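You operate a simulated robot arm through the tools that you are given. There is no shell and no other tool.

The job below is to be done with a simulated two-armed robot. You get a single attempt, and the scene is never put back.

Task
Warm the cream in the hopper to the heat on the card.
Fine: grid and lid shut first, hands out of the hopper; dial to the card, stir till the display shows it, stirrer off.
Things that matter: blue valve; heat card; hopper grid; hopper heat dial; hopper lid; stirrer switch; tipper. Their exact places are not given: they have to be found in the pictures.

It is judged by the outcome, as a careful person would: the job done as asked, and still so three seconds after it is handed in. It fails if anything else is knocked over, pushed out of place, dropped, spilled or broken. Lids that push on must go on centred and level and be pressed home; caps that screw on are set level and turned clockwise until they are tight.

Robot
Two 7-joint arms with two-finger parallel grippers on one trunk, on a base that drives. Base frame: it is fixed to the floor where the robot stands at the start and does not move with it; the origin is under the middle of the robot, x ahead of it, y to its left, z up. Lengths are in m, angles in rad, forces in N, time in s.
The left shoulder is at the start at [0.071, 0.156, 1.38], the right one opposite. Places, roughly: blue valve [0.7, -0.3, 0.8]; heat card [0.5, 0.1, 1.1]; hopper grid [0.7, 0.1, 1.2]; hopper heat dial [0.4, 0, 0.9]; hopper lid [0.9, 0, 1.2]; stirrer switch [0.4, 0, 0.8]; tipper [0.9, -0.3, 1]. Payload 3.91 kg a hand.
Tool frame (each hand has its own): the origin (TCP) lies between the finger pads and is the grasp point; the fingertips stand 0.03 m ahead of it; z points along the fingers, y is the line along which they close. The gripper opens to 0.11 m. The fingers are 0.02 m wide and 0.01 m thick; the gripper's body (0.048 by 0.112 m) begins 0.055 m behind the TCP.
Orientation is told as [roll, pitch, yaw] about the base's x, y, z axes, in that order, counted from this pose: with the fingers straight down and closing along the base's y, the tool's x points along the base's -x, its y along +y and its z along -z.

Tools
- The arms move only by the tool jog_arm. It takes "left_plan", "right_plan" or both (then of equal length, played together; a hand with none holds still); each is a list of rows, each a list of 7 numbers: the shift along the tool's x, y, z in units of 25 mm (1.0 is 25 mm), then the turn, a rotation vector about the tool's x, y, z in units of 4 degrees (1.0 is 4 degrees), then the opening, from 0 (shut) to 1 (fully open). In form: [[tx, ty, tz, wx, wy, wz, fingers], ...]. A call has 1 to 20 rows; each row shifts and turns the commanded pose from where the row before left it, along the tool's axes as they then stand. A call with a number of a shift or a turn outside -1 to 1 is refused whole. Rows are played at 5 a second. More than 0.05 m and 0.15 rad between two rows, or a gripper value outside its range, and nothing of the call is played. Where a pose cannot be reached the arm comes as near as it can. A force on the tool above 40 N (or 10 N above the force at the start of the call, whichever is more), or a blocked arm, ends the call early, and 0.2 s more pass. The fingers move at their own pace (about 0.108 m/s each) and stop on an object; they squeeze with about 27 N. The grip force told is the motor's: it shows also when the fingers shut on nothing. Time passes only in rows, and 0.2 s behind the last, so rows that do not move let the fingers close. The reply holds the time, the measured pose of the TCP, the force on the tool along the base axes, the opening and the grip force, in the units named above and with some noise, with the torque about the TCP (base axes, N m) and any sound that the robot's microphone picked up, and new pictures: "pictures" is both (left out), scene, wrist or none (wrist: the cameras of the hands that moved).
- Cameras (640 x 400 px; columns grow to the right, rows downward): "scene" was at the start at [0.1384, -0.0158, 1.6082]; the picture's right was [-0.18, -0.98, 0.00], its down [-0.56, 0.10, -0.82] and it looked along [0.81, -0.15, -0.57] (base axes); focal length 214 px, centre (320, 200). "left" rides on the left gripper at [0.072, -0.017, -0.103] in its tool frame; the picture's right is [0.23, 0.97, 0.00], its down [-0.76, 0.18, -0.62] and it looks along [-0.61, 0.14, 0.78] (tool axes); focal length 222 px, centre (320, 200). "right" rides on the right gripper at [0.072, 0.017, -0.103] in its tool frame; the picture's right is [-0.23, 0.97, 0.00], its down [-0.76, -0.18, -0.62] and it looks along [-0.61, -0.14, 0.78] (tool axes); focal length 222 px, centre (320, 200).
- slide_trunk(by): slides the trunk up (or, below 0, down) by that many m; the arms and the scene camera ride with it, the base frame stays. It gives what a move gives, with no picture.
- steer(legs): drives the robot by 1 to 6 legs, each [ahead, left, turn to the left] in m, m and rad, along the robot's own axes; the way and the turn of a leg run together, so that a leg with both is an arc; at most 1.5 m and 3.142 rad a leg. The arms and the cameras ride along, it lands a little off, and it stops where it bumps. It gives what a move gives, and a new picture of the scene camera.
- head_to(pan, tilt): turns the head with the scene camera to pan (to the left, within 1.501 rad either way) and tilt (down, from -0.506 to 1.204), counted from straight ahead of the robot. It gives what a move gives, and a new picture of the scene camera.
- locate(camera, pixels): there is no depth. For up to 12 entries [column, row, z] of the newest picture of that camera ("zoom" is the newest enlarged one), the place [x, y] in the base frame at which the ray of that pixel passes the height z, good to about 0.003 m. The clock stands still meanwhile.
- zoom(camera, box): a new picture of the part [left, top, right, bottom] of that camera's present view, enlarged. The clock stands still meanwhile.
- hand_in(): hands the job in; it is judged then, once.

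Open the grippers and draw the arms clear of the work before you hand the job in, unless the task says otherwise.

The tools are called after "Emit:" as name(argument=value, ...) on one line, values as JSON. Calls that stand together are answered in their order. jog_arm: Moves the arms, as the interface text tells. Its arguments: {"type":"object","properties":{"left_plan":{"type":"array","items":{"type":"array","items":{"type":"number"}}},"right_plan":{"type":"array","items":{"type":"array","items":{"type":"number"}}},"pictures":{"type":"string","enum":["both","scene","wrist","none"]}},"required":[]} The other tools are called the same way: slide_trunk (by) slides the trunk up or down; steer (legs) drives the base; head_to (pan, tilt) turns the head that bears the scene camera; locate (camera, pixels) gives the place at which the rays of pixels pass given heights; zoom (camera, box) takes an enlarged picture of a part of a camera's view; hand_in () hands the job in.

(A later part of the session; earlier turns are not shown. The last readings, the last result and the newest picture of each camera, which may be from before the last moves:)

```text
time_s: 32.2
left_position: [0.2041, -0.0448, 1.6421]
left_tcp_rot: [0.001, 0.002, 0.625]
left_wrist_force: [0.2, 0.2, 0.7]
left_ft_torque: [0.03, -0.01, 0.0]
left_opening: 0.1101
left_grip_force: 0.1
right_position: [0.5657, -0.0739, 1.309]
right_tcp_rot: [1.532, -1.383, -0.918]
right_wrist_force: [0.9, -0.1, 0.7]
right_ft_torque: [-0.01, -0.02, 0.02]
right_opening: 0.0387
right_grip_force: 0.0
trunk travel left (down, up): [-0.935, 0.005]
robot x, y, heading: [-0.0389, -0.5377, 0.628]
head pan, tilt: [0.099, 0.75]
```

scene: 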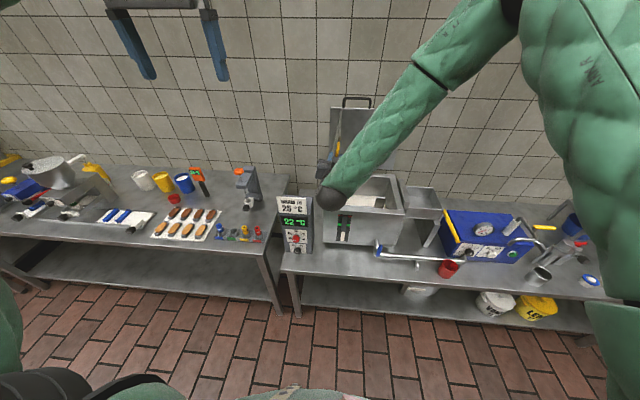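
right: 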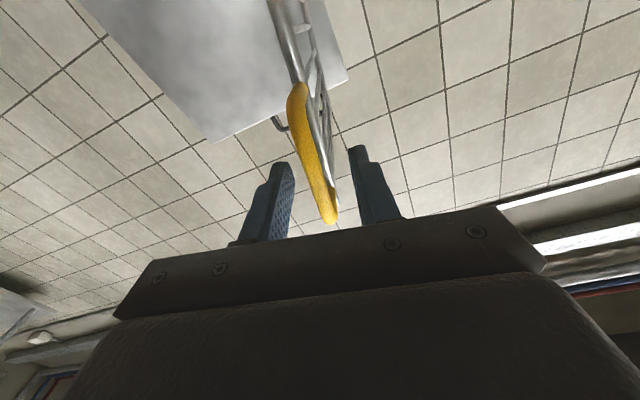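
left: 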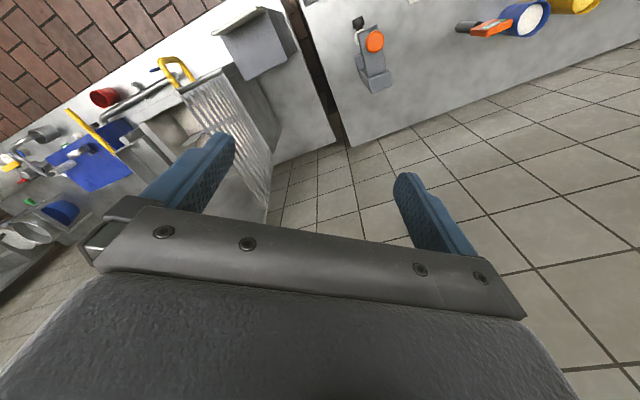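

The grid holds in place by its own hinge friction. I open fully, draw the hand back 100 mm, and test how far the wrist can roll in free space.

Emit:
jog_arm(right_plan=[[0, 0, 0, 0, 0, 0, 0.8], [0, 0, 0, 0, 0, 0, 1], [0, 0, -1, 0, 0, 0, 1], [0, 0, -1, 0, 0, 0, 1], [0, 0, -1, 0, 0, 0, 1], [0, 0, -1, 0, 0, 0, 1], [0, 0, 0, 0, 0, 1, 1], [0, 0, 0, 0, 0, 1, 1], [0, 0, 0, 0, 0, 1, 1], [0, 0, 0, 0, 0, 1, 1], [0, 0, 0, 0, 0, 0, 1]])

```text
time_s: 34.6
left_position: [0.2045, -0.0452, 1.6414]
left_tcp_rot: [0.0, 0.001, 0.624]
left_wrist_force: [0.1, 0.1, 0.0]
left_ft_torque: [-0.01, 0.04, 0.01]
left_opening: 0.1098
left_grip_force: 0.1
right_position: [0.4836, -0.1328, 1.3091]
right_tcp_rot: [1.568, -1.102, -0.945]
right_wrist_force: [1.1, -0.2, -0.7]
right_ft_torque: [0.02, 0.0, -0.02]
right_opening: 0.11
right_grip_force: 0.0
trunk travel left (down, up): [-0.935, 0.005]
robot x, y, heading: [-0.0464, -0.5393, 0.625]
head pan, tilt: [0.099, 0.75]
```

scene: 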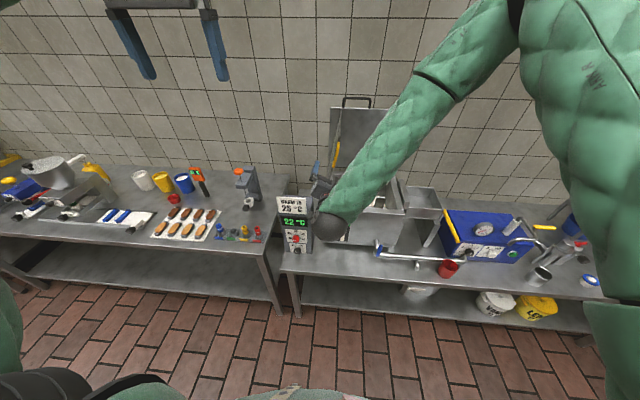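
right: 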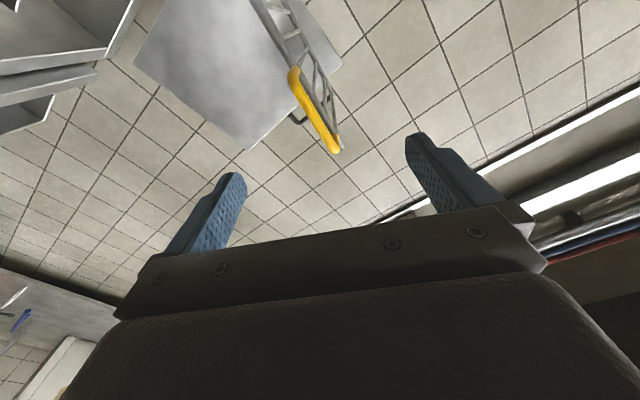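

The roll works freely here. I rehearse the whole closing arc in free space, 100 mm in front of the handle, to verify it's reachable.

Emit:
jog_arm(right_plan=[[-0.076, -0.899, 0, 0, 0, 0, 0.5], [-0.076, -0.899, 0, 0, 0, 0, 0.5], [-0.076, -0.899, 0, 0, 0, 0, 0.5], [-0.076, -0.899, 0, 0, 0, 0, 0.5], [0.027, -0.766, 0, 0, 0, 1, 0.5], [0.027, -0.766, 0, 0, 0, 1, 0.5], [0.027, -0.766, 0, 0, 0, 1, 0.5], [0.027, -0.766, 0, 0, 0, 1, 0.5], [0.027, -0.766, 0, 0, 0, 1, 0.5], [0.027, -0.766, 0, 0, 0, 1, 0.5], [0.027, -0.766, 0, 0, 0, 1, 0.5], [0.027, -0.766, 0, 0, 0, 1, 0.5], [0.027, -0.766, 0, 0, 0, 1, 0.5], [0.027, -0.766, 0, 0, 0, 1, 0.5], [0.027, -0.766, 0, 0, 0, 1, 0.5], [0.027, -0.766, 0, 0, 0, 1, 0.5], [0.027, -0.766, 0, 0, 0, 1, 0.5]])

```text
time_s: 38.2
left_position: [0.203, -0.0442, 1.6411]
left_tcp_rot: [0.0, 0.002, 0.625]
left_wrist_force: [0.4, -0.1, -0.5]
left_ft_torque: [-0.05, -0.04, 0.04]
left_opening: 0.1098
left_grip_force: 0.0
right_position: [0.4273, -0.1711, 1.2136]
right_tcp_rot: [1.564, -0.196, -0.947]
right_wrist_force: [-0.5, 0.0, 1.5]
right_ft_torque: [0.03, 0.0, 0.02]
right_opening: 0.0551
right_grip_force: 0.0
right hand out of reach, approached as far as the arm can: row 2, 3, 4, 5, 6, 7, 8, 9, 10, 11, 12, 13, 14, 15, 16, 17
trunk travel left (down, up): [-0.935, 0.005]
robot x, y, heading: [-0.0401, -0.5343, 0.624]
head pan, tilt: [0.099, 0.75]
```

scene: 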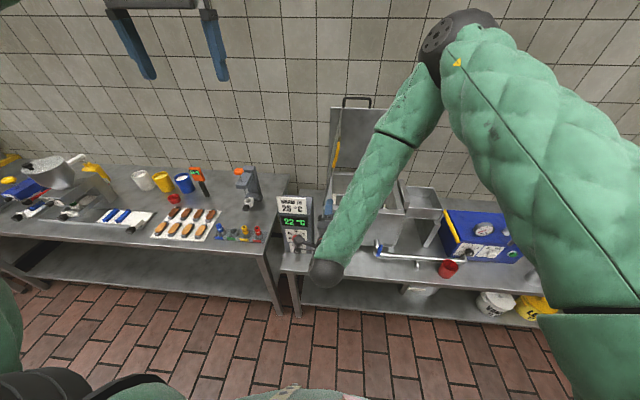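
right: 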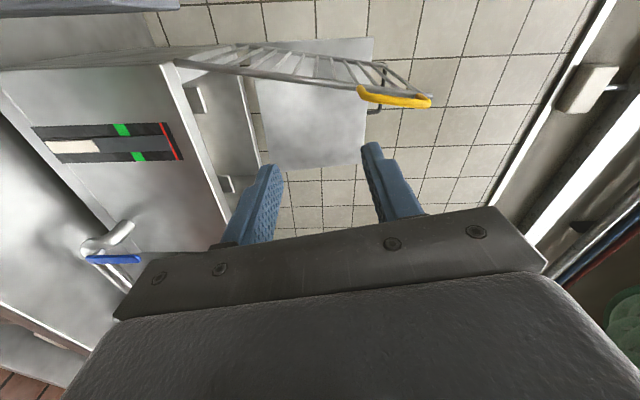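

Lateral motion got stuck because the forearm is folded with the elbow ahead of the wrist: the robot is too close. I back the base another 0.22 m so the arm can stretch out naturally.

Emit:
steer(legs=[[-0.22, 0, 0]])

Emit:
jog_arm(right_plan=[[0, 0, 1, 0, 0, -1, 0.5], [0, 0, 1, 0, 0, -1, 0.5], [0, 0, 1, 0, 0, -1, 0.5], [0, 0, 1, 0, 0, -1, 0.5], [0, 0, 1, 0, 0, -1, 0.5], [0, 0, 1, 0, 0, -1, 0.5], [0, 0, 1, 0, 0, -1, 0.5], [0, 0, 1, 0, 0, -1, 0.5], [0, 0, 0, 0, 0, -1, 0.5], [0, 0, 0, 0, 0, -1, 0.5], [0, 0, 0, 0, 0, -1, 0.5]])

```text
time_s: 39.9
left_position: [0.0305, -0.1693, 1.6395]
left_tcp_rot: [0.001, 0.003, 0.624]
left_wrist_force: [0.0, 0.2, -0.4]
left_ft_torque: [-0.04, 0.02, -0.01]
left_opening: 0.11
left_grip_force: 0.1
right_position: [0.255, -0.2967, 1.2122]
right_tcp_rot: [1.564, -0.196, -0.947]
right_wrist_force: [0.0, 0.9, -0.2]
right_ft_torque: [0.02, -0.01, -0.02]
right_opening: 0.0549
right_grip_force: 0.0
trunk travel left (down, up): [-0.935, 0.005]
robot x, y, heading: [-0.2226, -0.6641, 0.626]
head pan, tilt: [0.099, 0.75]
```

scene: 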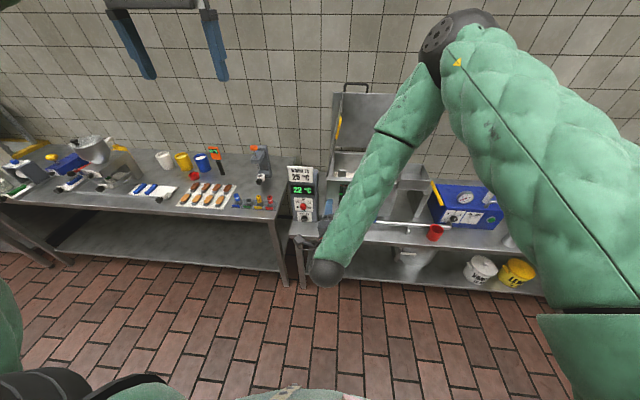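

```text
time_s: 42.3
left_position: [0.0273, -0.1703, 1.6411]
left_tcp_rot: [-0.001, 0.002, 0.626]
left_wrist_force: [0.2, -0.4, -0.6]
left_ft_torque: [-0.02, 0.01, -0.01]
left_opening: 0.1101
left_grip_force: 0.1
right_position: [0.3778, -0.1551, 1.2411]
right_tcp_rot: [1.554, -0.964, -0.941]
right_wrist_force: [-0.3, 0.6, 0.4]
right_ft_torque: [-0.02, -0.01, 0.0]
right_opening: 0.0551
right_grip_force: 0.0
right hand out of reach, approached as far as the arm can: row 1, 2, 3, 4, 5, 6, 7, 8
trunk travel left (down, up): [-0.935, 0.005]
robot x, y, heading: [-0.2164, -0.6624, 0.624]
head pan, tilt: [0.099, 0.75]
```

scene: 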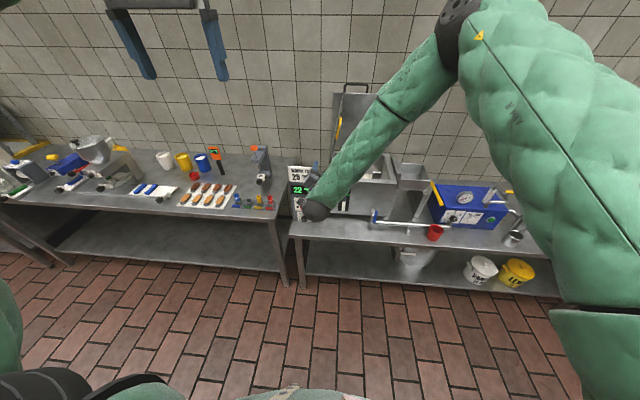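
right: 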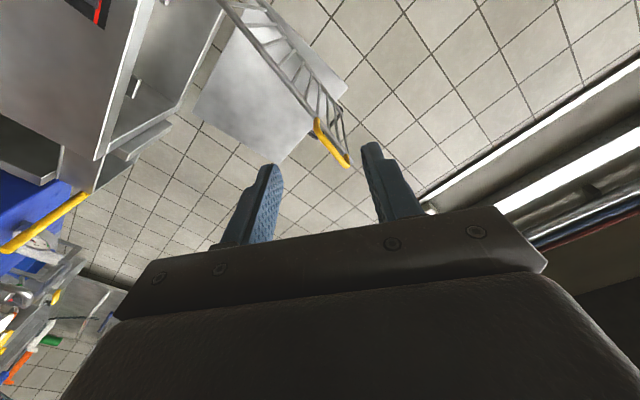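

Reach is improving. I move the hand to the right and slightly up/forward in free space to let the arm take a more natural shape.

Emit:
jog_arm(right_plan=[[-0.82, -0.65, 0.2, 0, 0, 0, 0.5], [-0.82, -0.65, 0.2, 0, 0, 0, 0.5], [-0.82, -0.65, 0.2, 0, 0, 0, 0.5], [-0.82, -0.65, 0.2, 0, 0, 0, 0.5], [-0.82, -0.65, 0.2, 0, 0, 0, 0.5], [-0.82, -0.65, 0.2, 0, 0, 0, 0.5], [-0.82, -0.65, 0.2, 0, 0, 0, 0.5], [-0.82, -0.65, 0.2, 0, 0, 0, 0.5]])

```text
time_s: 44.1
left_position: [0.0279, -0.1733, 1.642]
left_tcp_rot: [0.0, 0.001, 0.628]
left_wrist_force: [0.3, -0.1, -0.3]
left_ft_torque: [0.0, -0.01, 0.0]
left_opening: 0.1098
left_grip_force: 0.1
right_position: [0.4261, -0.2155, 1.3718]
right_tcp_rot: [1.549, -0.964, -0.944]
right_wrist_force: [-0.5, -0.1, -0.3]
right_ft_torque: [-0.05, 0.01, 0.05]
right_opening: 0.055
right_grip_force: 0.1
right hand out of reach, approached as far as the arm can: row 1, 2, 3, 4, 5, 6, 7, 8
trunk travel left (down, up): [-0.935, 0.005]
robot x, y, heading: [-0.2206, -0.6643, 0.627]
head pan, tilt: [0.099, 0.75]
```

scene: 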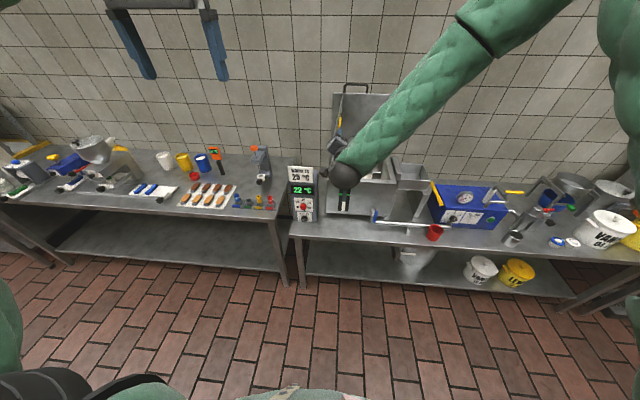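
right: 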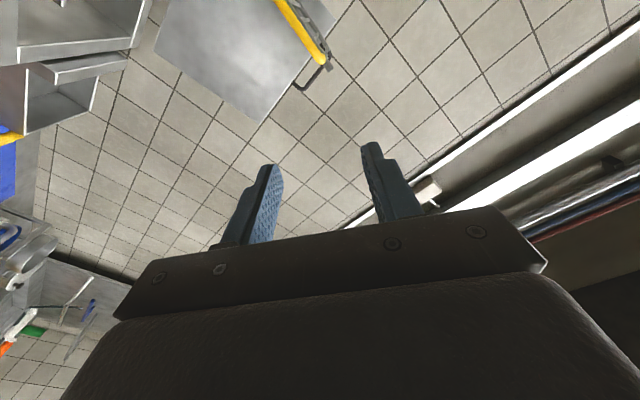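

The right arm is cramped because the handle is across the body from it. I drive 0.19 m to the left so that the handle's whole arc lies on the right arm's own side.

Emit:
steer(legs=[[0, 0.19, 0]])

Emit:
jog_arm(right_plan=[[-0.57, -0.82, 0.0, 0, 0, 0, 0.5], [-0.57, -0.82, 0.0, 0, 0, 0, 0.5], [-0.57, -0.82, 0.0, 0, 0, 0, 0.5], [-0.57, -0.82, 0.0, 0, 0, 0, 0.5], [-0.57, -0.82, 0.0, 0, 0, 0, 0.5], [-0.57, -0.82, 0.0, 0, 0, 0, 0.5], [-0.57, -0.82, 0.0, 0, 0, 0, 0.5], [-0.57, -0.82, 0.0, 0, 0, 0, 0.5], [-0.57, -0.82, 0.0, 0, 0, 0, 0.5], [-0.57, -0.82, 0.0, 0, 0, 0, 0.5]])

```text
time_s: 45.7
left_position: [-0.0794, -0.0217, 1.6431]
left_tcp_rot: [0.002, 0.003, 0.625]
left_wrist_force: [0.3, 0.0, -0.4]
left_ft_torque: [0.04, -0.01, -0.03]
left_opening: 0.11
left_grip_force: 0.1
right_position: [0.3169, -0.065, 1.3707]
right_tcp_rot: [1.546, -0.959, -0.945]
right_wrist_force: [0.0, 0.2, 0.4]
right_ft_torque: [-0.01, 0.01, 0.01]
right_opening: 0.0551
right_grip_force: 0.1
trunk travel left (down, up): [-0.935, 0.005]
robot x, y, heading: [-0.3319, -0.5101, 0.626]
head pan, tilt: [0.099, 0.75]
```

scene: 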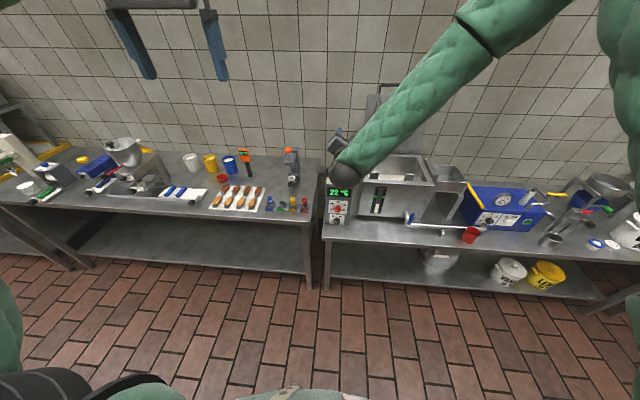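

```text
time_s: 47.9
left_position: [-0.0835, -0.0176, 1.6422]
left_tcp_rot: [-0.001, 0.0, 0.625]
left_wrist_force: [0.1, 0.0, -1.0]
left_ft_torque: [-0.01, 0.01, 0.02]
left_opening: 0.11
left_grip_force: 0.0
right_position: [0.3273, -0.1525, 1.4707]
right_tcp_rot: [1.532, -0.962, -0.942]
right_wrist_force: [-0.4, -0.1, -0.1]
right_ft_torque: [-0.03, -0.01, 0.0]
right_opening: 0.0549
right_grip_force: 0.1
right hand out of reach, approached as far as the arm can: row 1, 2, 3, 4, 5, 6, 7, 8, 9, 10
trunk travel left (down, up): [-0.935, 0.005]
robot x, y, heading: [-0.3272, -0.5128, 0.626]
head pan, tilt: [0.099, 0.75]
```

scene: 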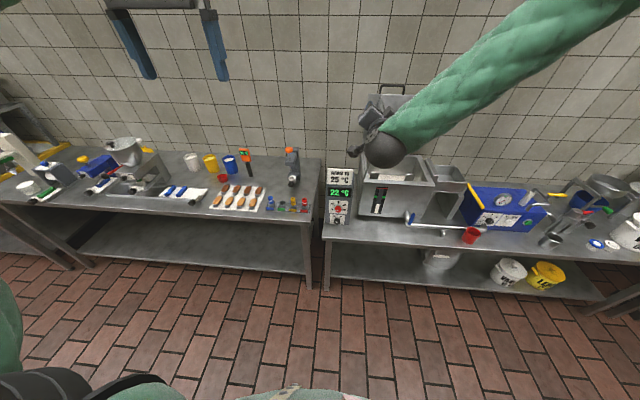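
right: 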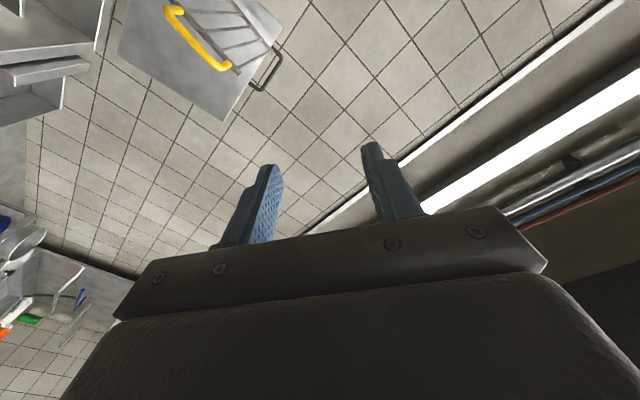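

The arm is stuck with its elbow flared out. I unroll and pitch the hand back to fingers-down over the aisle, so I can re-form the arm with the elbow low.

Emit:
jog_arm(right_plan=[[0, 0, -0.5, 0, 0, -1, 0.5], [0, 0, -0.5, 0, 0, -1, 0.5], [0, 0, -0.5, 0, 0, -1, 0.5], [0, 0, -0.5, 0, 0, -1, 0.5], [0, 0, -0.5, 0, 0, -1, 0.5], [0, 0, -0.5, 0, 0, -1, 0.5], [0, 0, 0, 0, 0, -1, 0.5], [0, 0, 0, 0, 0, -1, 0.5], [0, 0, 0, 0, 0, -0.75, 0.5], [0, 0, 0, 0, 1, 0, 0.5], [0, 0, 0, 0, 1, 0, 0.5], [0, 0, 0, 0, 1, 0, 0.5], [0, 0, 0, 0, 1, 0, 0.5], [0, 0, 0, 0, 1, 0, 0.5], [0, 0, 0, 0, 1, 0, 0.5], [0, 0, 0, 0, 1, 0, 0.5], [0, 0, 0, 0, 1, 0, 0.5], [0, 0, 0, 0, 1, 0, 0.5], [0, 0, 0, 0, 1, 0, 0.5], [0, 0, 0, 0, 1, 0, 0.5]], pictures="none")

Emit:
jog_arm(right_plan=[[0, 0, 0, 0, 1, 0, 0.5], [0, 0, 0, 0, 1, 0, 0.5], [0, 0, 0, 0, 1, 0, 0.5], [0, 0, 0, 0, 1, 0, 0.5], [0, 0, 0, 0, 1, 0, 0.5], [0, 0, 0, 0, 1, 0, 0.5], [0, 0, 0, 0, 1, 0, 0.5], [0, 0, 0, 0, 1, 0, 0.5], [0, 0, 0, 0, 1, 0, 0.5], [0, 0, 0, 0, 1, 0, 0.5], [0, 0, 0, 0, 1, 0, 0.5], [0, 0, 0, 0, 0.5, 0, 0.5], [0, 0, 0, 0, 0, 0, 0.5]])

```text
time_s: 52.1
left_position: [-0.0819, -0.017, 1.6422]
left_tcp_rot: [0.0, 0.003, 0.623]
left_wrist_force: [-0.2, 0.0, 0.1]
left_ft_torque: [0.0, -0.02, 0.0]
left_opening: 0.1102
left_grip_force: 0.1
right_position: [0.2662, -0.1944, 1.4723]
right_tcp_rot: [-0.002, -0.788, 0.61]
right_wrist_force: [-0.2, 1.1, 0.5]
right_ft_torque: [-0.03, 0.02, -0.01]
right_opening: 0.055
right_grip_force: 0.0
trunk travel left (down, up): [-0.935, 0.005]
robot x, y, heading: [-0.3314, -0.5079, 0.625]
head pan, tilt: [0.099, 0.75]
```

```text
time_s: 54.9
left_position: [-0.0832, -0.018, 1.6426]
left_tcp_rot: [0.001, 0.001, 0.625]
left_wrist_force: [-0.2, -0.3, 0.6]
left_ft_torque: [-0.02, -0.01, -0.01]
left_opening: 0.1098
left_grip_force: 0.1
right_position: [0.2659, -0.1944, 1.4726]
right_tcp_rot: [-0.002, 0.014, 0.608]
right_wrist_force: [-0.6, -0.6, 0.5]
right_ft_torque: [0.01, -0.02, 0.0]
right_opening: 0.055
right_grip_force: 0.0
trunk travel left (down, up): [-0.935, 0.005]
robot x, y, heading: [-0.3298, -0.5073, 0.628]
head pan, tilt: [0.099, 0.75]
```

scene: 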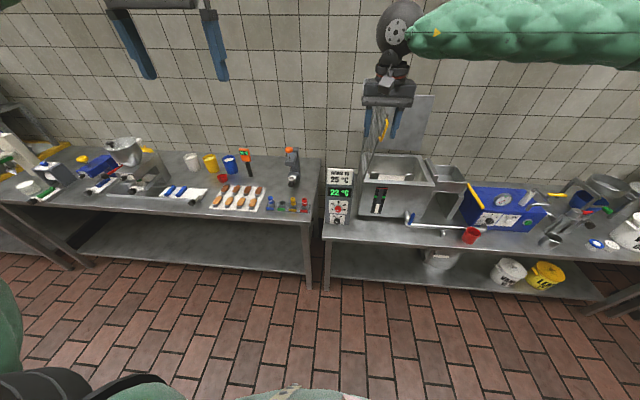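
right: 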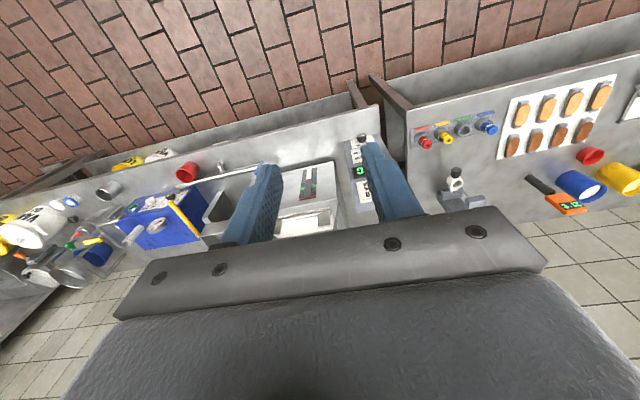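

Fingers are down again at n≈0.10, well over the aisle. I lower the hand to waist height on its own side, near the body, so the elbow drops.

Emit:
jog_arm(right_plan=[[0.33, -0.4, 0.95, 0, 0, 0, 0.5], [0.33, -0.4, 0.95, 0, 0, 0, 0.5], [0.33, -0.4, 0.95, 0, 0, 0, 0.5], [0.33, -0.4, 0.95, 0, 0, 0, 0.5], [0.33, -0.4, 0.95, 0, 0, 0, 0.5], [0.33, -0.4, 0.95, 0, 0, 0, 0.5], [0.33, -0.4, 0.95, 0, 0, 0, 0.5], [0.33, -0.4, 0.95, 0, 0, 0, 0.5], [0.33, -0.4, 0.95, 0, 0, 0, 0.5], [0.33, -0.4, 0.95, 0, 0, 0, 0.5], [0.33, -0.4, 0.95, 0, 0, 0, 0.5], [0.33, -0.4, 0.95, 0, 0, 0, 0.5], [0.33, -0.4, 0.95, 0, 0, 0, 0.5], [0.33, -0.4, 0.95, 0, 0, 0, 0.5], [0.33, -0.4, 0.95, 0, 0, 0, 0.5], [0.33, -0.4, 0.95, 0, 0, 0, 0.5], [0.33, -0.4, 0.95, 0, 0, 0, 0.5], [0.33, -0.4, 0.95, 0, 0, 0, 0.5], [0.33, -0.4, 0.95, 0, 0, 0, 0.5], [0.33, -0.4, 0.95, 0, 0, 0, 0.5]], pictures="scene")

```text
time_s: 59.1
left_position: [-0.0826, -0.0191, 1.6429]
left_tcp_rot: [0.001, 0.001, 0.625]
left_wrist_force: [-0.2, -0.2, 0.1]
left_ft_torque: [0.04, -0.01, -0.02]
left_opening: 0.11
left_grip_force: 0.1
right_position: [0.2428, -0.4573, 0.9977]
right_tcp_rot: [-0.004, 0.012, 0.609]
right_wrist_force: [-0.5, -0.5, 0.6]
right_ft_torque: [0.02, 0.03, -0.03]
right_opening: 0.055
right_grip_force: 0.0
trunk travel left (down, up): [-0.935, 0.005]
robot x, y, heading: [-0.3326, -0.5061, 0.625]
head pan, tilt: [0.099, 0.75]
```

scene: 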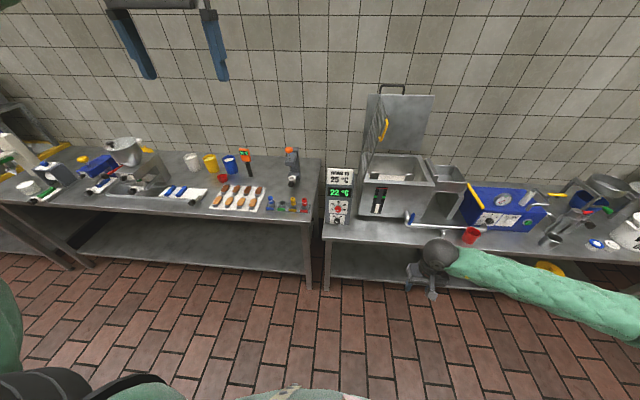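

The elbow is still flared, so instead I will stretch the arm far forward before pitching. First I raise the hand to z≈1.3 and move it forward while still in front of the hopper.

Emit:
jog_arm(right_plan=[[0, 0.3, -1, 0, 0, 0, 0.5], [0, 0.3, -1, 0, 0, 0, 0.5], [0, 0.3, -1, 0, 0, 0, 0.5], [0, 0.3, -1, 0, 0, 0, 0.5], [0, 0.3, -1, 0, 0, 0, 0.5], [0, 0.3, -1, 0, 0, 0, 0.5], [-1, 0.1, -1, 0, 0, 0, 0.5], [-1, 0.1, -1, 0, 0, 0, 0.5], [-1, 0.1, -1, 0, 0, 0, 0.5], [-1, 0.1, -1, 0, 0, 0, 0.5], [-1, 0.1, -1, 0, 0, 0, 0.5], [-1, 0.1, -1, 0, 0, 0, 0.5], [-1, 0, 0, 0, 0, 0, 0.5], [-1, 0, 0, 0, 0, 0, 0.5], [-1, 0, 0, 0, 0, 0, 0.5], [-1, 0, 0, 0, 0, 0, 0.5], [-1, 0, 0, 0, 0, 0, 0.5], [-1, 0, 0, 0, 0, 0, 0.5], [-1, 0, 0, 0, 0, 0, 0.5]], pictures="none")

Emit:
jog_arm(right_plan=[[0, 0, 0, 0, -1, 0, 0.5], [0, 0, 0, 0, -1, 0, 0.5], [0, 0, 0, 0, -1, 0, 0.5], [0, 0, 0, 0, -1, 0, 0.5], [0, 0, 0, 0, -1, 0, 0.5], [0, 0, 0, 0, -1, 0, 0.5], [0, 0, 0, 0, -1, 0, 0.5], [0, 0, 0, 0, -1, 0, 0.5], [0, 0, 0, 0, -1, 0, 0.5], [0, 0, 0, 0, -1, 0, 0.5], [0, 0, 0, 0, -1, 0, 0.5], [0, 0, 0, 0, -1, 0, 0.5], [0, 0, 0, 0, -1, 0, 0.5], [0, 0, 0, 0, -1, 0, 0.5], [0, 0, 0, 0, -1, 0, 0.5], [0, 0, 0, 0, -1, 0, 0.5], [0, 0, 0, 0, -1, 0, 0.5], [0, 0, 0, 0, -1, 0, 0.5], [0, 0, 0, 0, -1, 0, 0.5], [0, 0, 0, 0, -1, 0, 0.5]])

```text
time_s: 63.1
left_position: [-0.0828, -0.0173, 1.6401]
left_tcp_rot: [0.001, 0.0, 0.624]
left_wrist_force: [-0.3, 0.3, 0.1]
left_ft_torque: [0.0, 0.0, 0.01]
left_opening: 0.1098
left_grip_force: 0.1
right_position: [0.4765, -0.2196, 1.2959]
right_tcp_rot: [-0.003, 0.013, 0.606]
right_wrist_force: [0.2, -0.6, -0.4]
right_ft_torque: [-0.02, 0.0, -0.01]
right_opening: 0.0552
right_grip_force: 0.1
trunk travel left (down, up): [-0.935, 0.005]
robot x, y, heading: [-0.3327, -0.5087, 0.625]
head pan, tilt: [0.099, 0.75]
```

```text
time_s: 67.3
left_position: [-0.0824, -0.0167, 1.6414]
left_tcp_rot: [0.0, 0.002, 0.625]
left_wrist_force: [0.2, -1.0, -0.1]
left_ft_torque: [0.0, 0.03, -0.02]
left_opening: 0.11
left_grip_force: 0.1
right_position: [0.4766, -0.2179, 1.2951]
right_tcp_rot: [-0.006, -1.103, 0.615]
right_wrist_force: [-0.3, -0.1, 0.1]
right_ft_torque: [0.0, -0.03, 0.01]
right_opening: 0.0549
right_grip_force: 0.1
right hand out of reach, approached as far as the arm can: row 17, 18, 19, 20
trunk travel left (down, up): [-0.935, 0.005]
robot x, y, heading: [-0.3303, -0.5111, 0.625]
head pan, tilt: [0.099, 0.75]
```

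scene: 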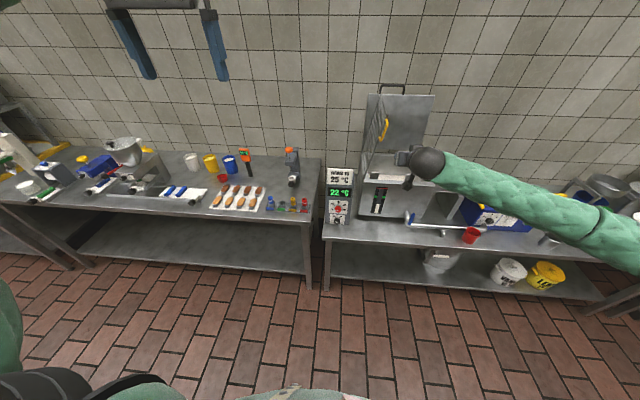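
right: 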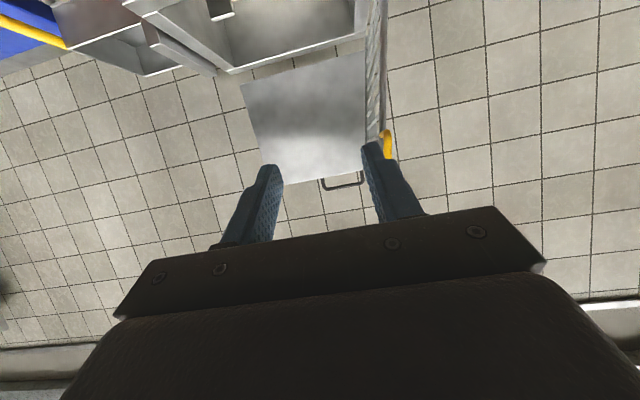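

With the fingers at about 60° forward from down the wrist limit appears; that slant (30° below horizontal) is good enough for the handle. I ease the pitch slightly, then rehearse the rolling arc at this stand-off to check reach.

Emit:
jog_arm(right_plan=[[0, 0, 0, 0, 0.75, 0, 0.5], [0.68, -0.744, 0.44, 0, 0.75, 0, 0.5], [0, 0, 0, 0, 0, 1, 0.5], [0, 0, 0, 0, 0, 1, 0.5], [0, 0, 0, 0, 0, 1, 0.5], [0, 0, 0, 0, 0, 1, 0.5], [0, 0, 0, 0, 0, 1, 0.5], [0, 0, 0, 0, 0, 1, 0.5], [0, 0, 0, 0, 0, 1, 0.5], [0, 0, 0, 0, 0, 0.75, 0.5], [-0.078, -0.735, 0.202, 0, 0, 1, 0.5], [-0.083, -0.729, 0.228, 0, 0, 1, 0.5], [-0.083, -0.72, 0.252, 0, 0, 1, 0.5], [-0.087, -0.711, 0.274, 0, 0, 1, 0.5], [-0.086, -0.703, 0.296, 0, 0, 1, 0.5], [-0.084, -0.693, 0.316, 0, 0, 1, 0.5], [-0.084, -0.686, 0.334, 0, 0, 1, 0.5], [-0.08, -0.678, 0.351, 0, 0, 1, 0.5]])

```text
time_s: 71.1
left_position: [-0.083, -0.019, 1.6414]
left_tcp_rot: [-0.001, 0.003, 0.623]
left_wrist_force: [0.6, 0.4, -0.1]
left_ft_torque: [-0.01, -0.01, 0.01]
left_opening: 0.1102
left_grip_force: 0.0
right_position: [0.5528, -0.3252, 1.171]
right_tcp_rot: [0.944, -0.394, -0.694]
right_wrist_force: [-0.5, 0.3, 1.1]
right_ft_torque: [-0.03, 0.02, -0.02]
right_opening: 0.0549
right_grip_force: 0.1
trunk travel left (down, up): [-0.935, 0.005]
robot x, y, heading: [-0.3281, -0.511, 0.628]
head pan, tilt: [0.099, 0.75]
```

scene: 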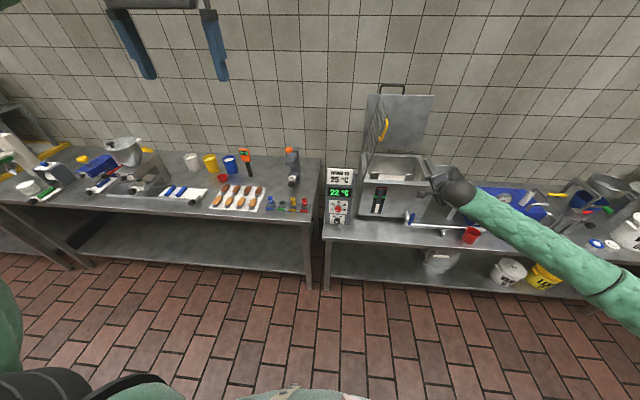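
right: 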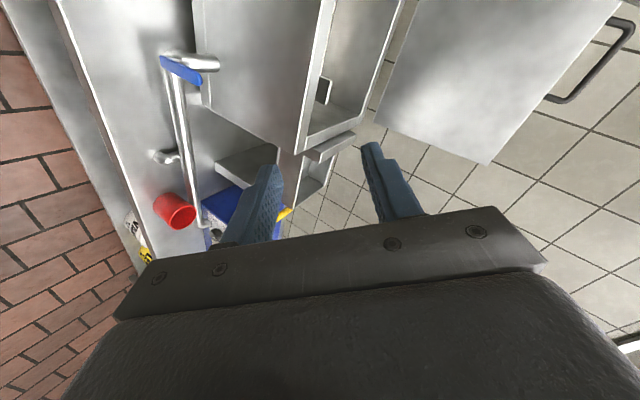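

All reachable, exactly on the arc. I run the rest of the rehearsal.

Emit:
jog_arm(right_plan=[[-0.076, -0.67, 0.365, 0, 0, 1, 0.5], [-0.07, -0.664, 0.379, 0, 0, 1, 0.5], [-0.064, -0.657, 0.39, 0, 0, 1, 0.5], [-0.057, -0.653, 0.4, 0, 0, 1, 0.5], [-0.05, -0.648, 0.407, 0, 0, 1, 0.5], [-0.041, -0.645, 0.413, 0, 0, 1, 0.5], [-0.034, -0.644, 0.417, 0, 0, 1, 0.5]])

```text
time_s: 72.7
left_position: [-0.0849, -0.018, 1.6415]
left_tcp_rot: [0.001, 0.0, 0.622]
left_wrist_force: [-0.2, -0.2, 0.3]
left_ft_torque: [0.0, -0.01, 0.0]
left_opening: 0.11
left_grip_force: 0.1
right_position: [0.5722, -0.3687, 1.0301]
right_tcp_rot: [0.997, 0.012, -0.972]
right_wrist_force: [-1.0, 0.0, 0.2]
right_ft_torque: [-0.02, 0.02, 0.02]
right_opening: 0.0549
right_grip_force: 0.2
right hand out of reach, approached as far as the arm can: row 6, 7
trunk travel left (down, up): [-0.935, 0.005]
robot x, y, heading: [-0.3299, -0.5104, 0.624]
head pan, tilt: [0.099, 0.75]
```

scene: 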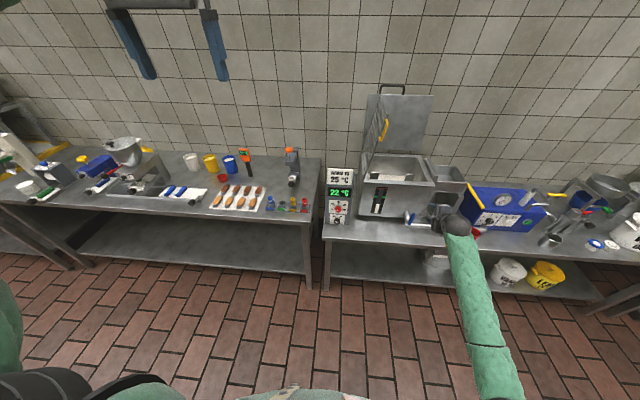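
right: 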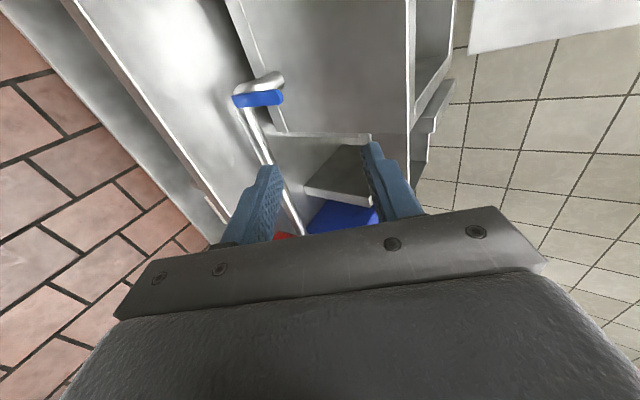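

The end of the arc is reachable too, and the arm has now taken an elbow-low shape. I check that the red cup and pipe near the wrist (px 470,232) are undisturbed.

Emit:
zoom(camera="scene", box=[370, 150, 530, 270])

```text
3.33 times, centred on (450, 210) of scene
```

zoom: 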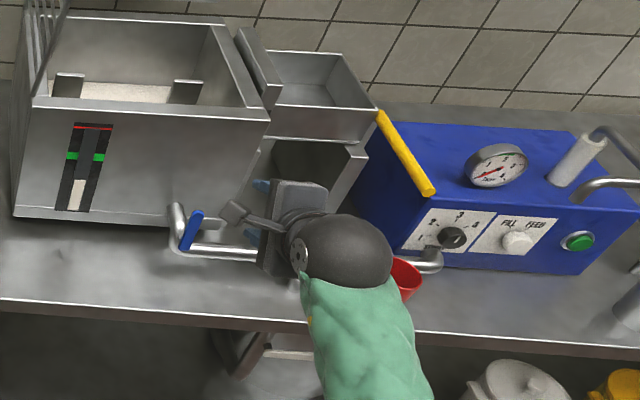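

Nothing is disturbed; the wrist is well above the cup. I run the arc in reverse to come back in front of the handle.

Emit:
jog_arm(right_plan=[[0.039, 0.643, -0.416, 0, 0, -0.99, 0.5], [0.047, 0.645, -0.413, 0, 0, -0.99, 0.5], [0.057, 0.648, -0.407, 0, 0, -0.99, 0.5], [0.064, 0.652, -0.4, 0, 0, -0.99, 0.5], [0.072, 0.657, -0.39, 0, 0, -0.99, 0.5], [0.079, 0.663, -0.379, 0, 0, -0.99, 0.5], [0.084, 0.669, -0.366, 0, 0, -0.99, 0.5], [0.09, 0.677, -0.351, 0, 0, -0.99, 0.5], [0.093, 0.685, -0.334, 0, 0, -0.99, 0.5], [0.096, 0.693, -0.315, 0, 0, -0.99, 0.5], [0.097, 0.701, -0.296, 0, 0, -0.99, 0.5], [0.097, 0.71, -0.274, 0, 0, -0.99, 0.5], [0.097, 0.718, -0.252, 0, 0, -0.99, 0.5], [0.095, 0.727, -0.228, 0, 0, -0.99, 0.5], [0.092, 0.734, -0.203, 0, 0, -0.99, 0.5], [0.088, 0.741, -0.177, 0, 0, -0.99, 0.5], [0.082, 0.748, -0.15, 0, 0, -0.99, 0.5], [0.077, 0.754, -0.122, 0, 0, -0.99, 0.5], [0.07, 0.758, -0.094, 0, 0, -0.99, 0.5], [0.063, 0.762, -0.065, 0, 0, -0.99, 0.5]])

```text
time_s: 76.9
left_position: [-0.0837, -0.0162, 1.6405]
left_tcp_rot: [0.0, 0.004, 0.624]
left_wrist_force: [-0.9, 0.7, 0.6]
left_ft_torque: [-0.05, 0.0, 0.01]
left_opening: 0.11
left_grip_force: 0.1
right_position: [0.4472, -0.178, 1.2998]
right_tcp_rot: [0.297, -0.968, 0.247]
right_wrist_force: [0.5, 0.4, -0.3]
right_ft_torque: [-0.01, 0.0, 0.01]
right_opening: 0.0549
right_grip_force: 0.0
trunk travel left (down, up): [-0.935, 0.005]
robot x, y, heading: [-0.329, -0.5129, 0.622]
head pan, tilt: [0.099, 0.75]
```

scene: 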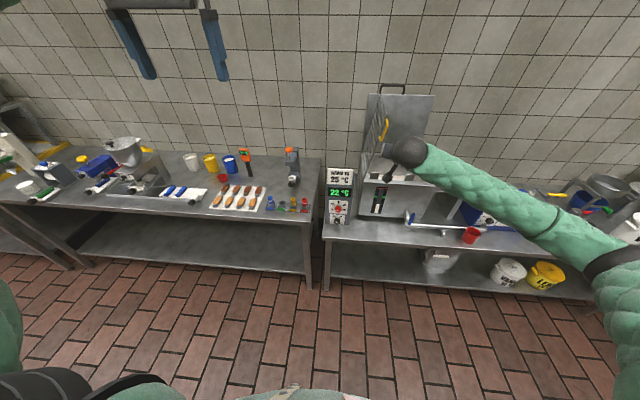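
right: 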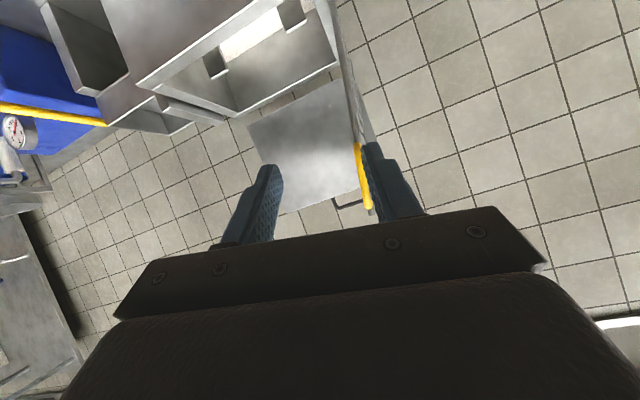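

I check where the handle lies relative to the hand with the wrist camera (handle at about px (357,145)–(369,210)).

Emit:
zoom(camera="right", box=[300, 100, 420, 220])

Emit:
zoom(camera="scene", box=[350, 80, 430, 160])

Emit:
locate(camera="right", pixels=[[357, 145, 1.25], [357, 145, 1.27], [369, 210, 1.3], [369, 210, 1.34], [363, 178, 1.28], [363, 178, 1.3], [363, 178, 1.32]])

```text
3.33 times, centred on (360, 160) of right
```

zoom: 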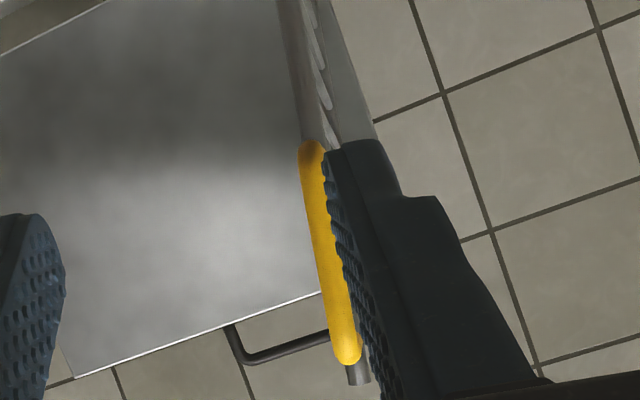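

```text
5.00 times, centred on (390, 120) of scene
```

zoom: 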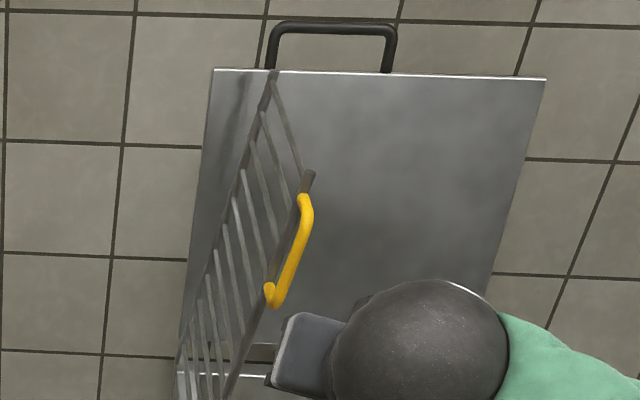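

```text
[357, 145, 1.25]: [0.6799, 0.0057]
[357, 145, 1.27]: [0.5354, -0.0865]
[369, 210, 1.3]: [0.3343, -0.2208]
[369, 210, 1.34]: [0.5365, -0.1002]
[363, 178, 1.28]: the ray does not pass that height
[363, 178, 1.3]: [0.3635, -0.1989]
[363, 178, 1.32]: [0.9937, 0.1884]
```

Computed handle centre: u≈0.393, z≈1.307, n≈0.421, leaning 9.4°. I shift 13 mm left, 7 mm up, then 158 mm straight forward so the half-open fingers straddle the bar.

Emit:
jog_arm(right_plan=[[-0.13, 0.577, -0.157, 0, 0, 0, 0.55], [-0.482, 0.097, 0.757, 0, 0, 0, 0.55], [-0.482, 0.097, 0.757, 0, 0, 0, 0.55], [-0.482, 0.097, 0.757, 0, 0, 0, 0.55], [-0.482, 0.097, 0.757, 0, 0, 0, 0.55], [-0.482, 0.097, 0.757, 0, 0, 0, 0.55], [-0.482, 0.097, 0.757, 0, 0, 0, 0.55], [-0.482, 0.097, 0.757, 0, 0, 0, 0.55], [0, 0, 0, 0, 0, 0, 0.55]])

Emit:
zoom(camera="right", box=[220, 60, 420, 230])

```text
time_s: 78.9
left_position: [-0.0822, -0.0187, 1.6421]
left_tcp_rot: [0.001, 0.002, 0.625]
left_wrist_force: [0.3, 0.4, -0.4]
left_ft_torque: [0.0, -0.02, 0.01]
left_opening: 0.1099
left_grip_force: 0.1
right_position: [0.5682, -0.0782, 1.3075]
right_tcp_rot: [0.301, -0.969, 0.243]
right_wrist_force: [-0.1, -0.3, -0.5]
right_ft_torque: [-0.01, -0.03, 0.02]
right_opening: 0.0605
right_grip_force: 0.2
trunk travel left (down, up): [-0.935, 0.005]
robot x, y, heading: [-0.3273, -0.5093, 0.627]
head pan, tilt: [0.099, 0.75]
```

scene: 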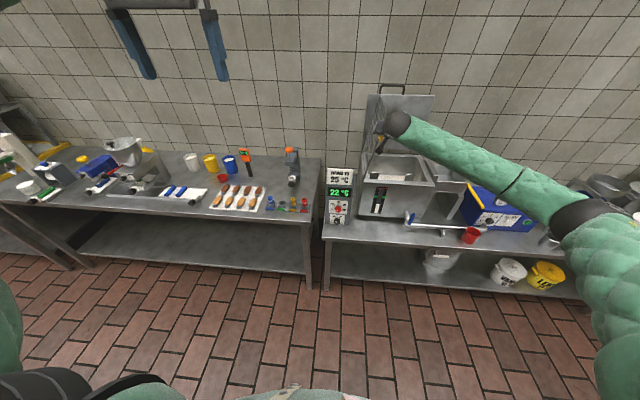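
right: 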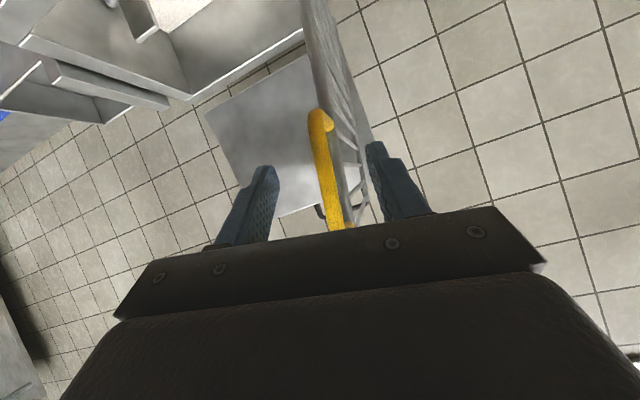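

```text
2.35 times, centred on (320, 145) of right
```

zoom: 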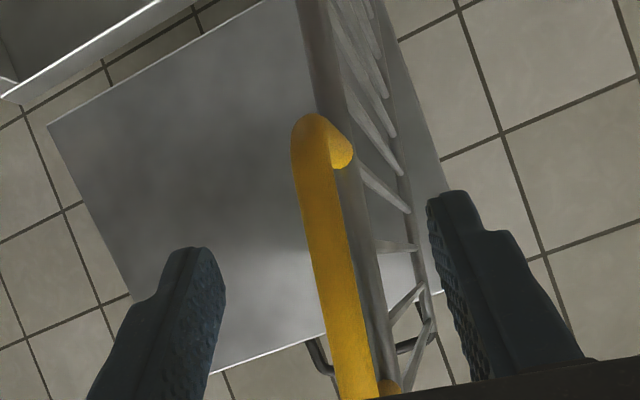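

The bar is between the fingers with about 20 mm to spare on both sides. I close to a loose cage (about 27 mm) and start swinging along the arc.

Emit:
jog_arm(right_plan=[[0, 0, 0, 0, 0, 0, 0.25], [0, 0, 0, 0, 0, 0, 0.25], [-0.029, -0.78, 0.082, 0, 0, 0.9875, 0.25], [-0.037, -0.776, 0.111, 0, 0, 0.9875, 0.25], [-0.043, -0.771, 0.139, 0, 0, 0.9875, 0.25], [-0.05, -0.765, 0.167, 0, 0, 0.9875, 0.25], [-0.054, -0.758, 0.194, 0, 0, 0.9875, 0.25]])

```text
time_s: 80.5
left_position: [-0.0821, -0.0196, 1.643]
left_tcp_rot: [0.0, 0.001, 0.625]
left_wrist_force: [0.7, -0.9, -0.4]
left_ft_torque: [0.05, 0.01, -0.01]
left_opening: 0.11
left_grip_force: 0.0
right_position: [0.6228, -0.1516, 1.2756]
right_tcp_rot: [0.681, -0.799, -0.239]
right_wrist_force: [0.7, -1.8, -1.3]
right_ft_torque: [-0.01, 0.07, -0.03]
right_opening: 0.0287
right_grip_force: 1.3
trunk travel left (down, up): [-0.935, 0.005]
robot x, y, heading: [-0.3313, -0.5112, 0.626]
head pan, tilt: [0.099, 0.75]
```

scene: 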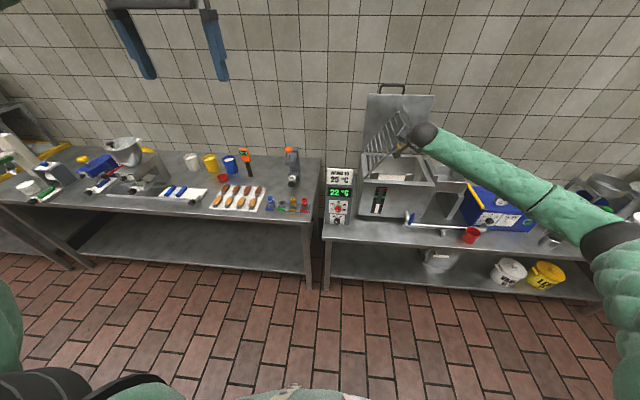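
right: 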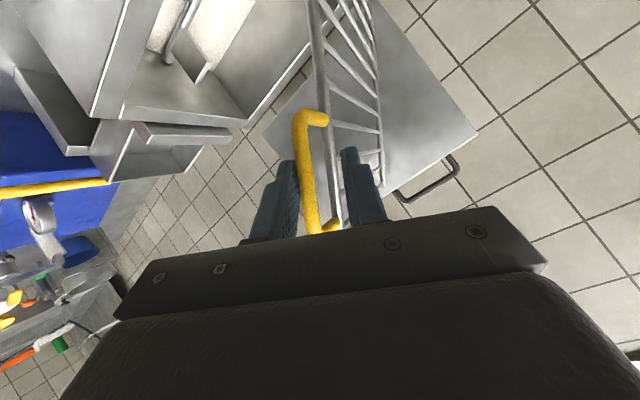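

The grid follows smoothly with only about 2 N. I continue the arc.

Emit:
jog_arm(right_plan=[[-0.058, -0.751, 0.22, 0, 0, 0.9875, 0.25], [-0.061, -0.743, 0.245, 0, 0, 0.9875, 0.25], [-0.063, -0.734, 0.269, 0, 0, 0.9875, 0.25], [-0.063, -0.726, 0.292, 0, 0, 0.9875, 0.25], [-0.063, -0.717, 0.313, 0, 0, 0.9875, 0.25], [-0.061, -0.708, 0.332, 0, 0, 0.9875, 0.25], [-0.058, -0.7, 0.35, 0, 0, 0.9875, 0.25], [-0.053, -0.692, 0.366, 0, 0, 0.9875, 0.25]])

```text
time_s: 82.3
left_position: [-0.0832, -0.0184, 1.6416]
left_tcp_rot: [0.0, 0.002, 0.625]
left_wrist_force: [-0.4, 0.0, 0.2]
left_ft_torque: [0.0, 0.02, 0.03]
left_opening: 0.1101
left_grip_force: 0.0
right_position: [0.6844, -0.2416, 1.1654]
right_tcp_rot: [0.943, -0.391, -0.697]
right_wrist_force: [-1.0, -2.0, -4.2]
right_ft_torque: [0.0, 0.12, 0.01]
right_opening: 0.0295
right_grip_force: 1.9
trunk travel left (down, up): [-0.935, 0.005]
robot x, y, heading: [-0.3269, -0.5085, 0.626]
head pan, tilt: [0.099, 0.75]
```

scene: 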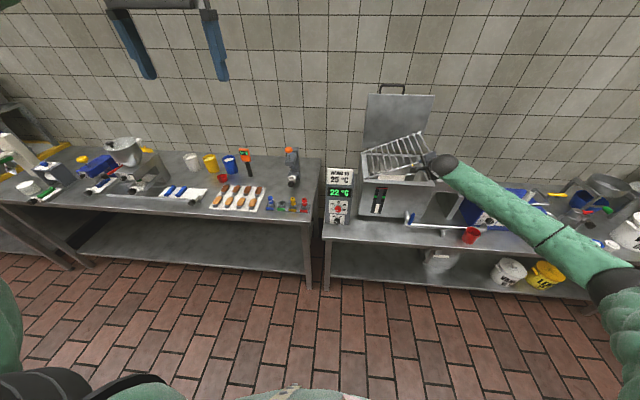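
right: 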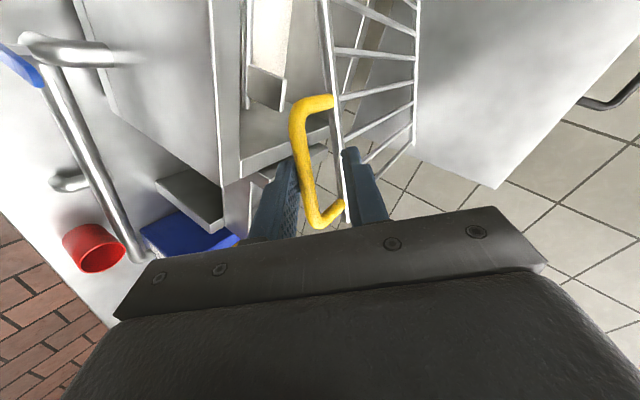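

The grid is at about 30° above closed, resting on the lower finger (4 N). I lower it further.

Emit:
jog_arm(right_plan=[[-0.049, -0.684, 0.381, 0, 0, 0.9875, 0.25], [-0.042, -0.678, 0.394, 0, 0, 0.9875, 0.25], [-0.035, -0.672, 0.404, 0, 0, 0.9875, 0.25], [-0.027, -0.667, 0.413, 0, 0, 0.9875, 0.25]])

```text
time_s: 83.3
left_position: [-0.081, -0.0179, 1.6412]
left_tcp_rot: [0.0, 0.002, 0.625]
left_wrist_force: [0.5, 0.8, 0.0]
left_ft_torque: [0.0, 0.0, 0.02]
left_opening: 0.1098
left_grip_force: 0.0
right_position: [0.6995, -0.2664, 1.0912]
right_tcp_rot: [0.989, -0.164, -0.86]
right_wrist_force: [-3.8, -0.9, -4.3]
right_ft_torque: [0.01, 0.13, -0.05]
right_opening: 0.0303
right_grip_force: 2.8
trunk travel left (down, up): [-0.935, 0.005]
robot x, y, heading: [-0.3291, -0.5117, 0.624]
head pan, tilt: [0.099, 0.75]
```

scene: 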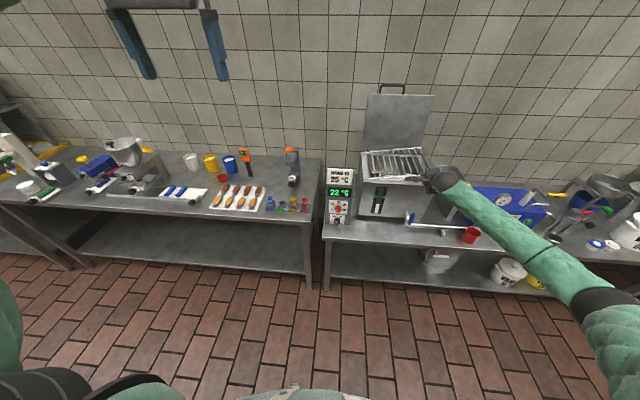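
right: 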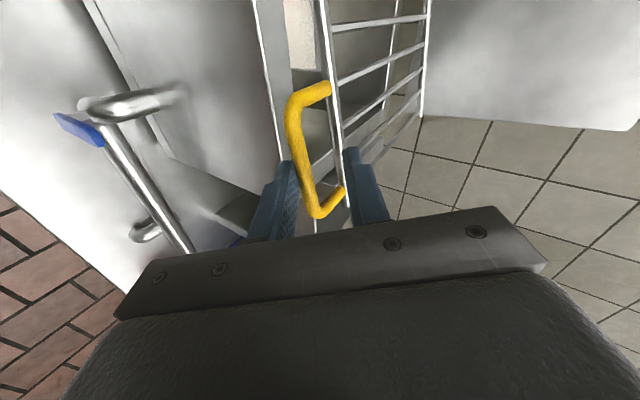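

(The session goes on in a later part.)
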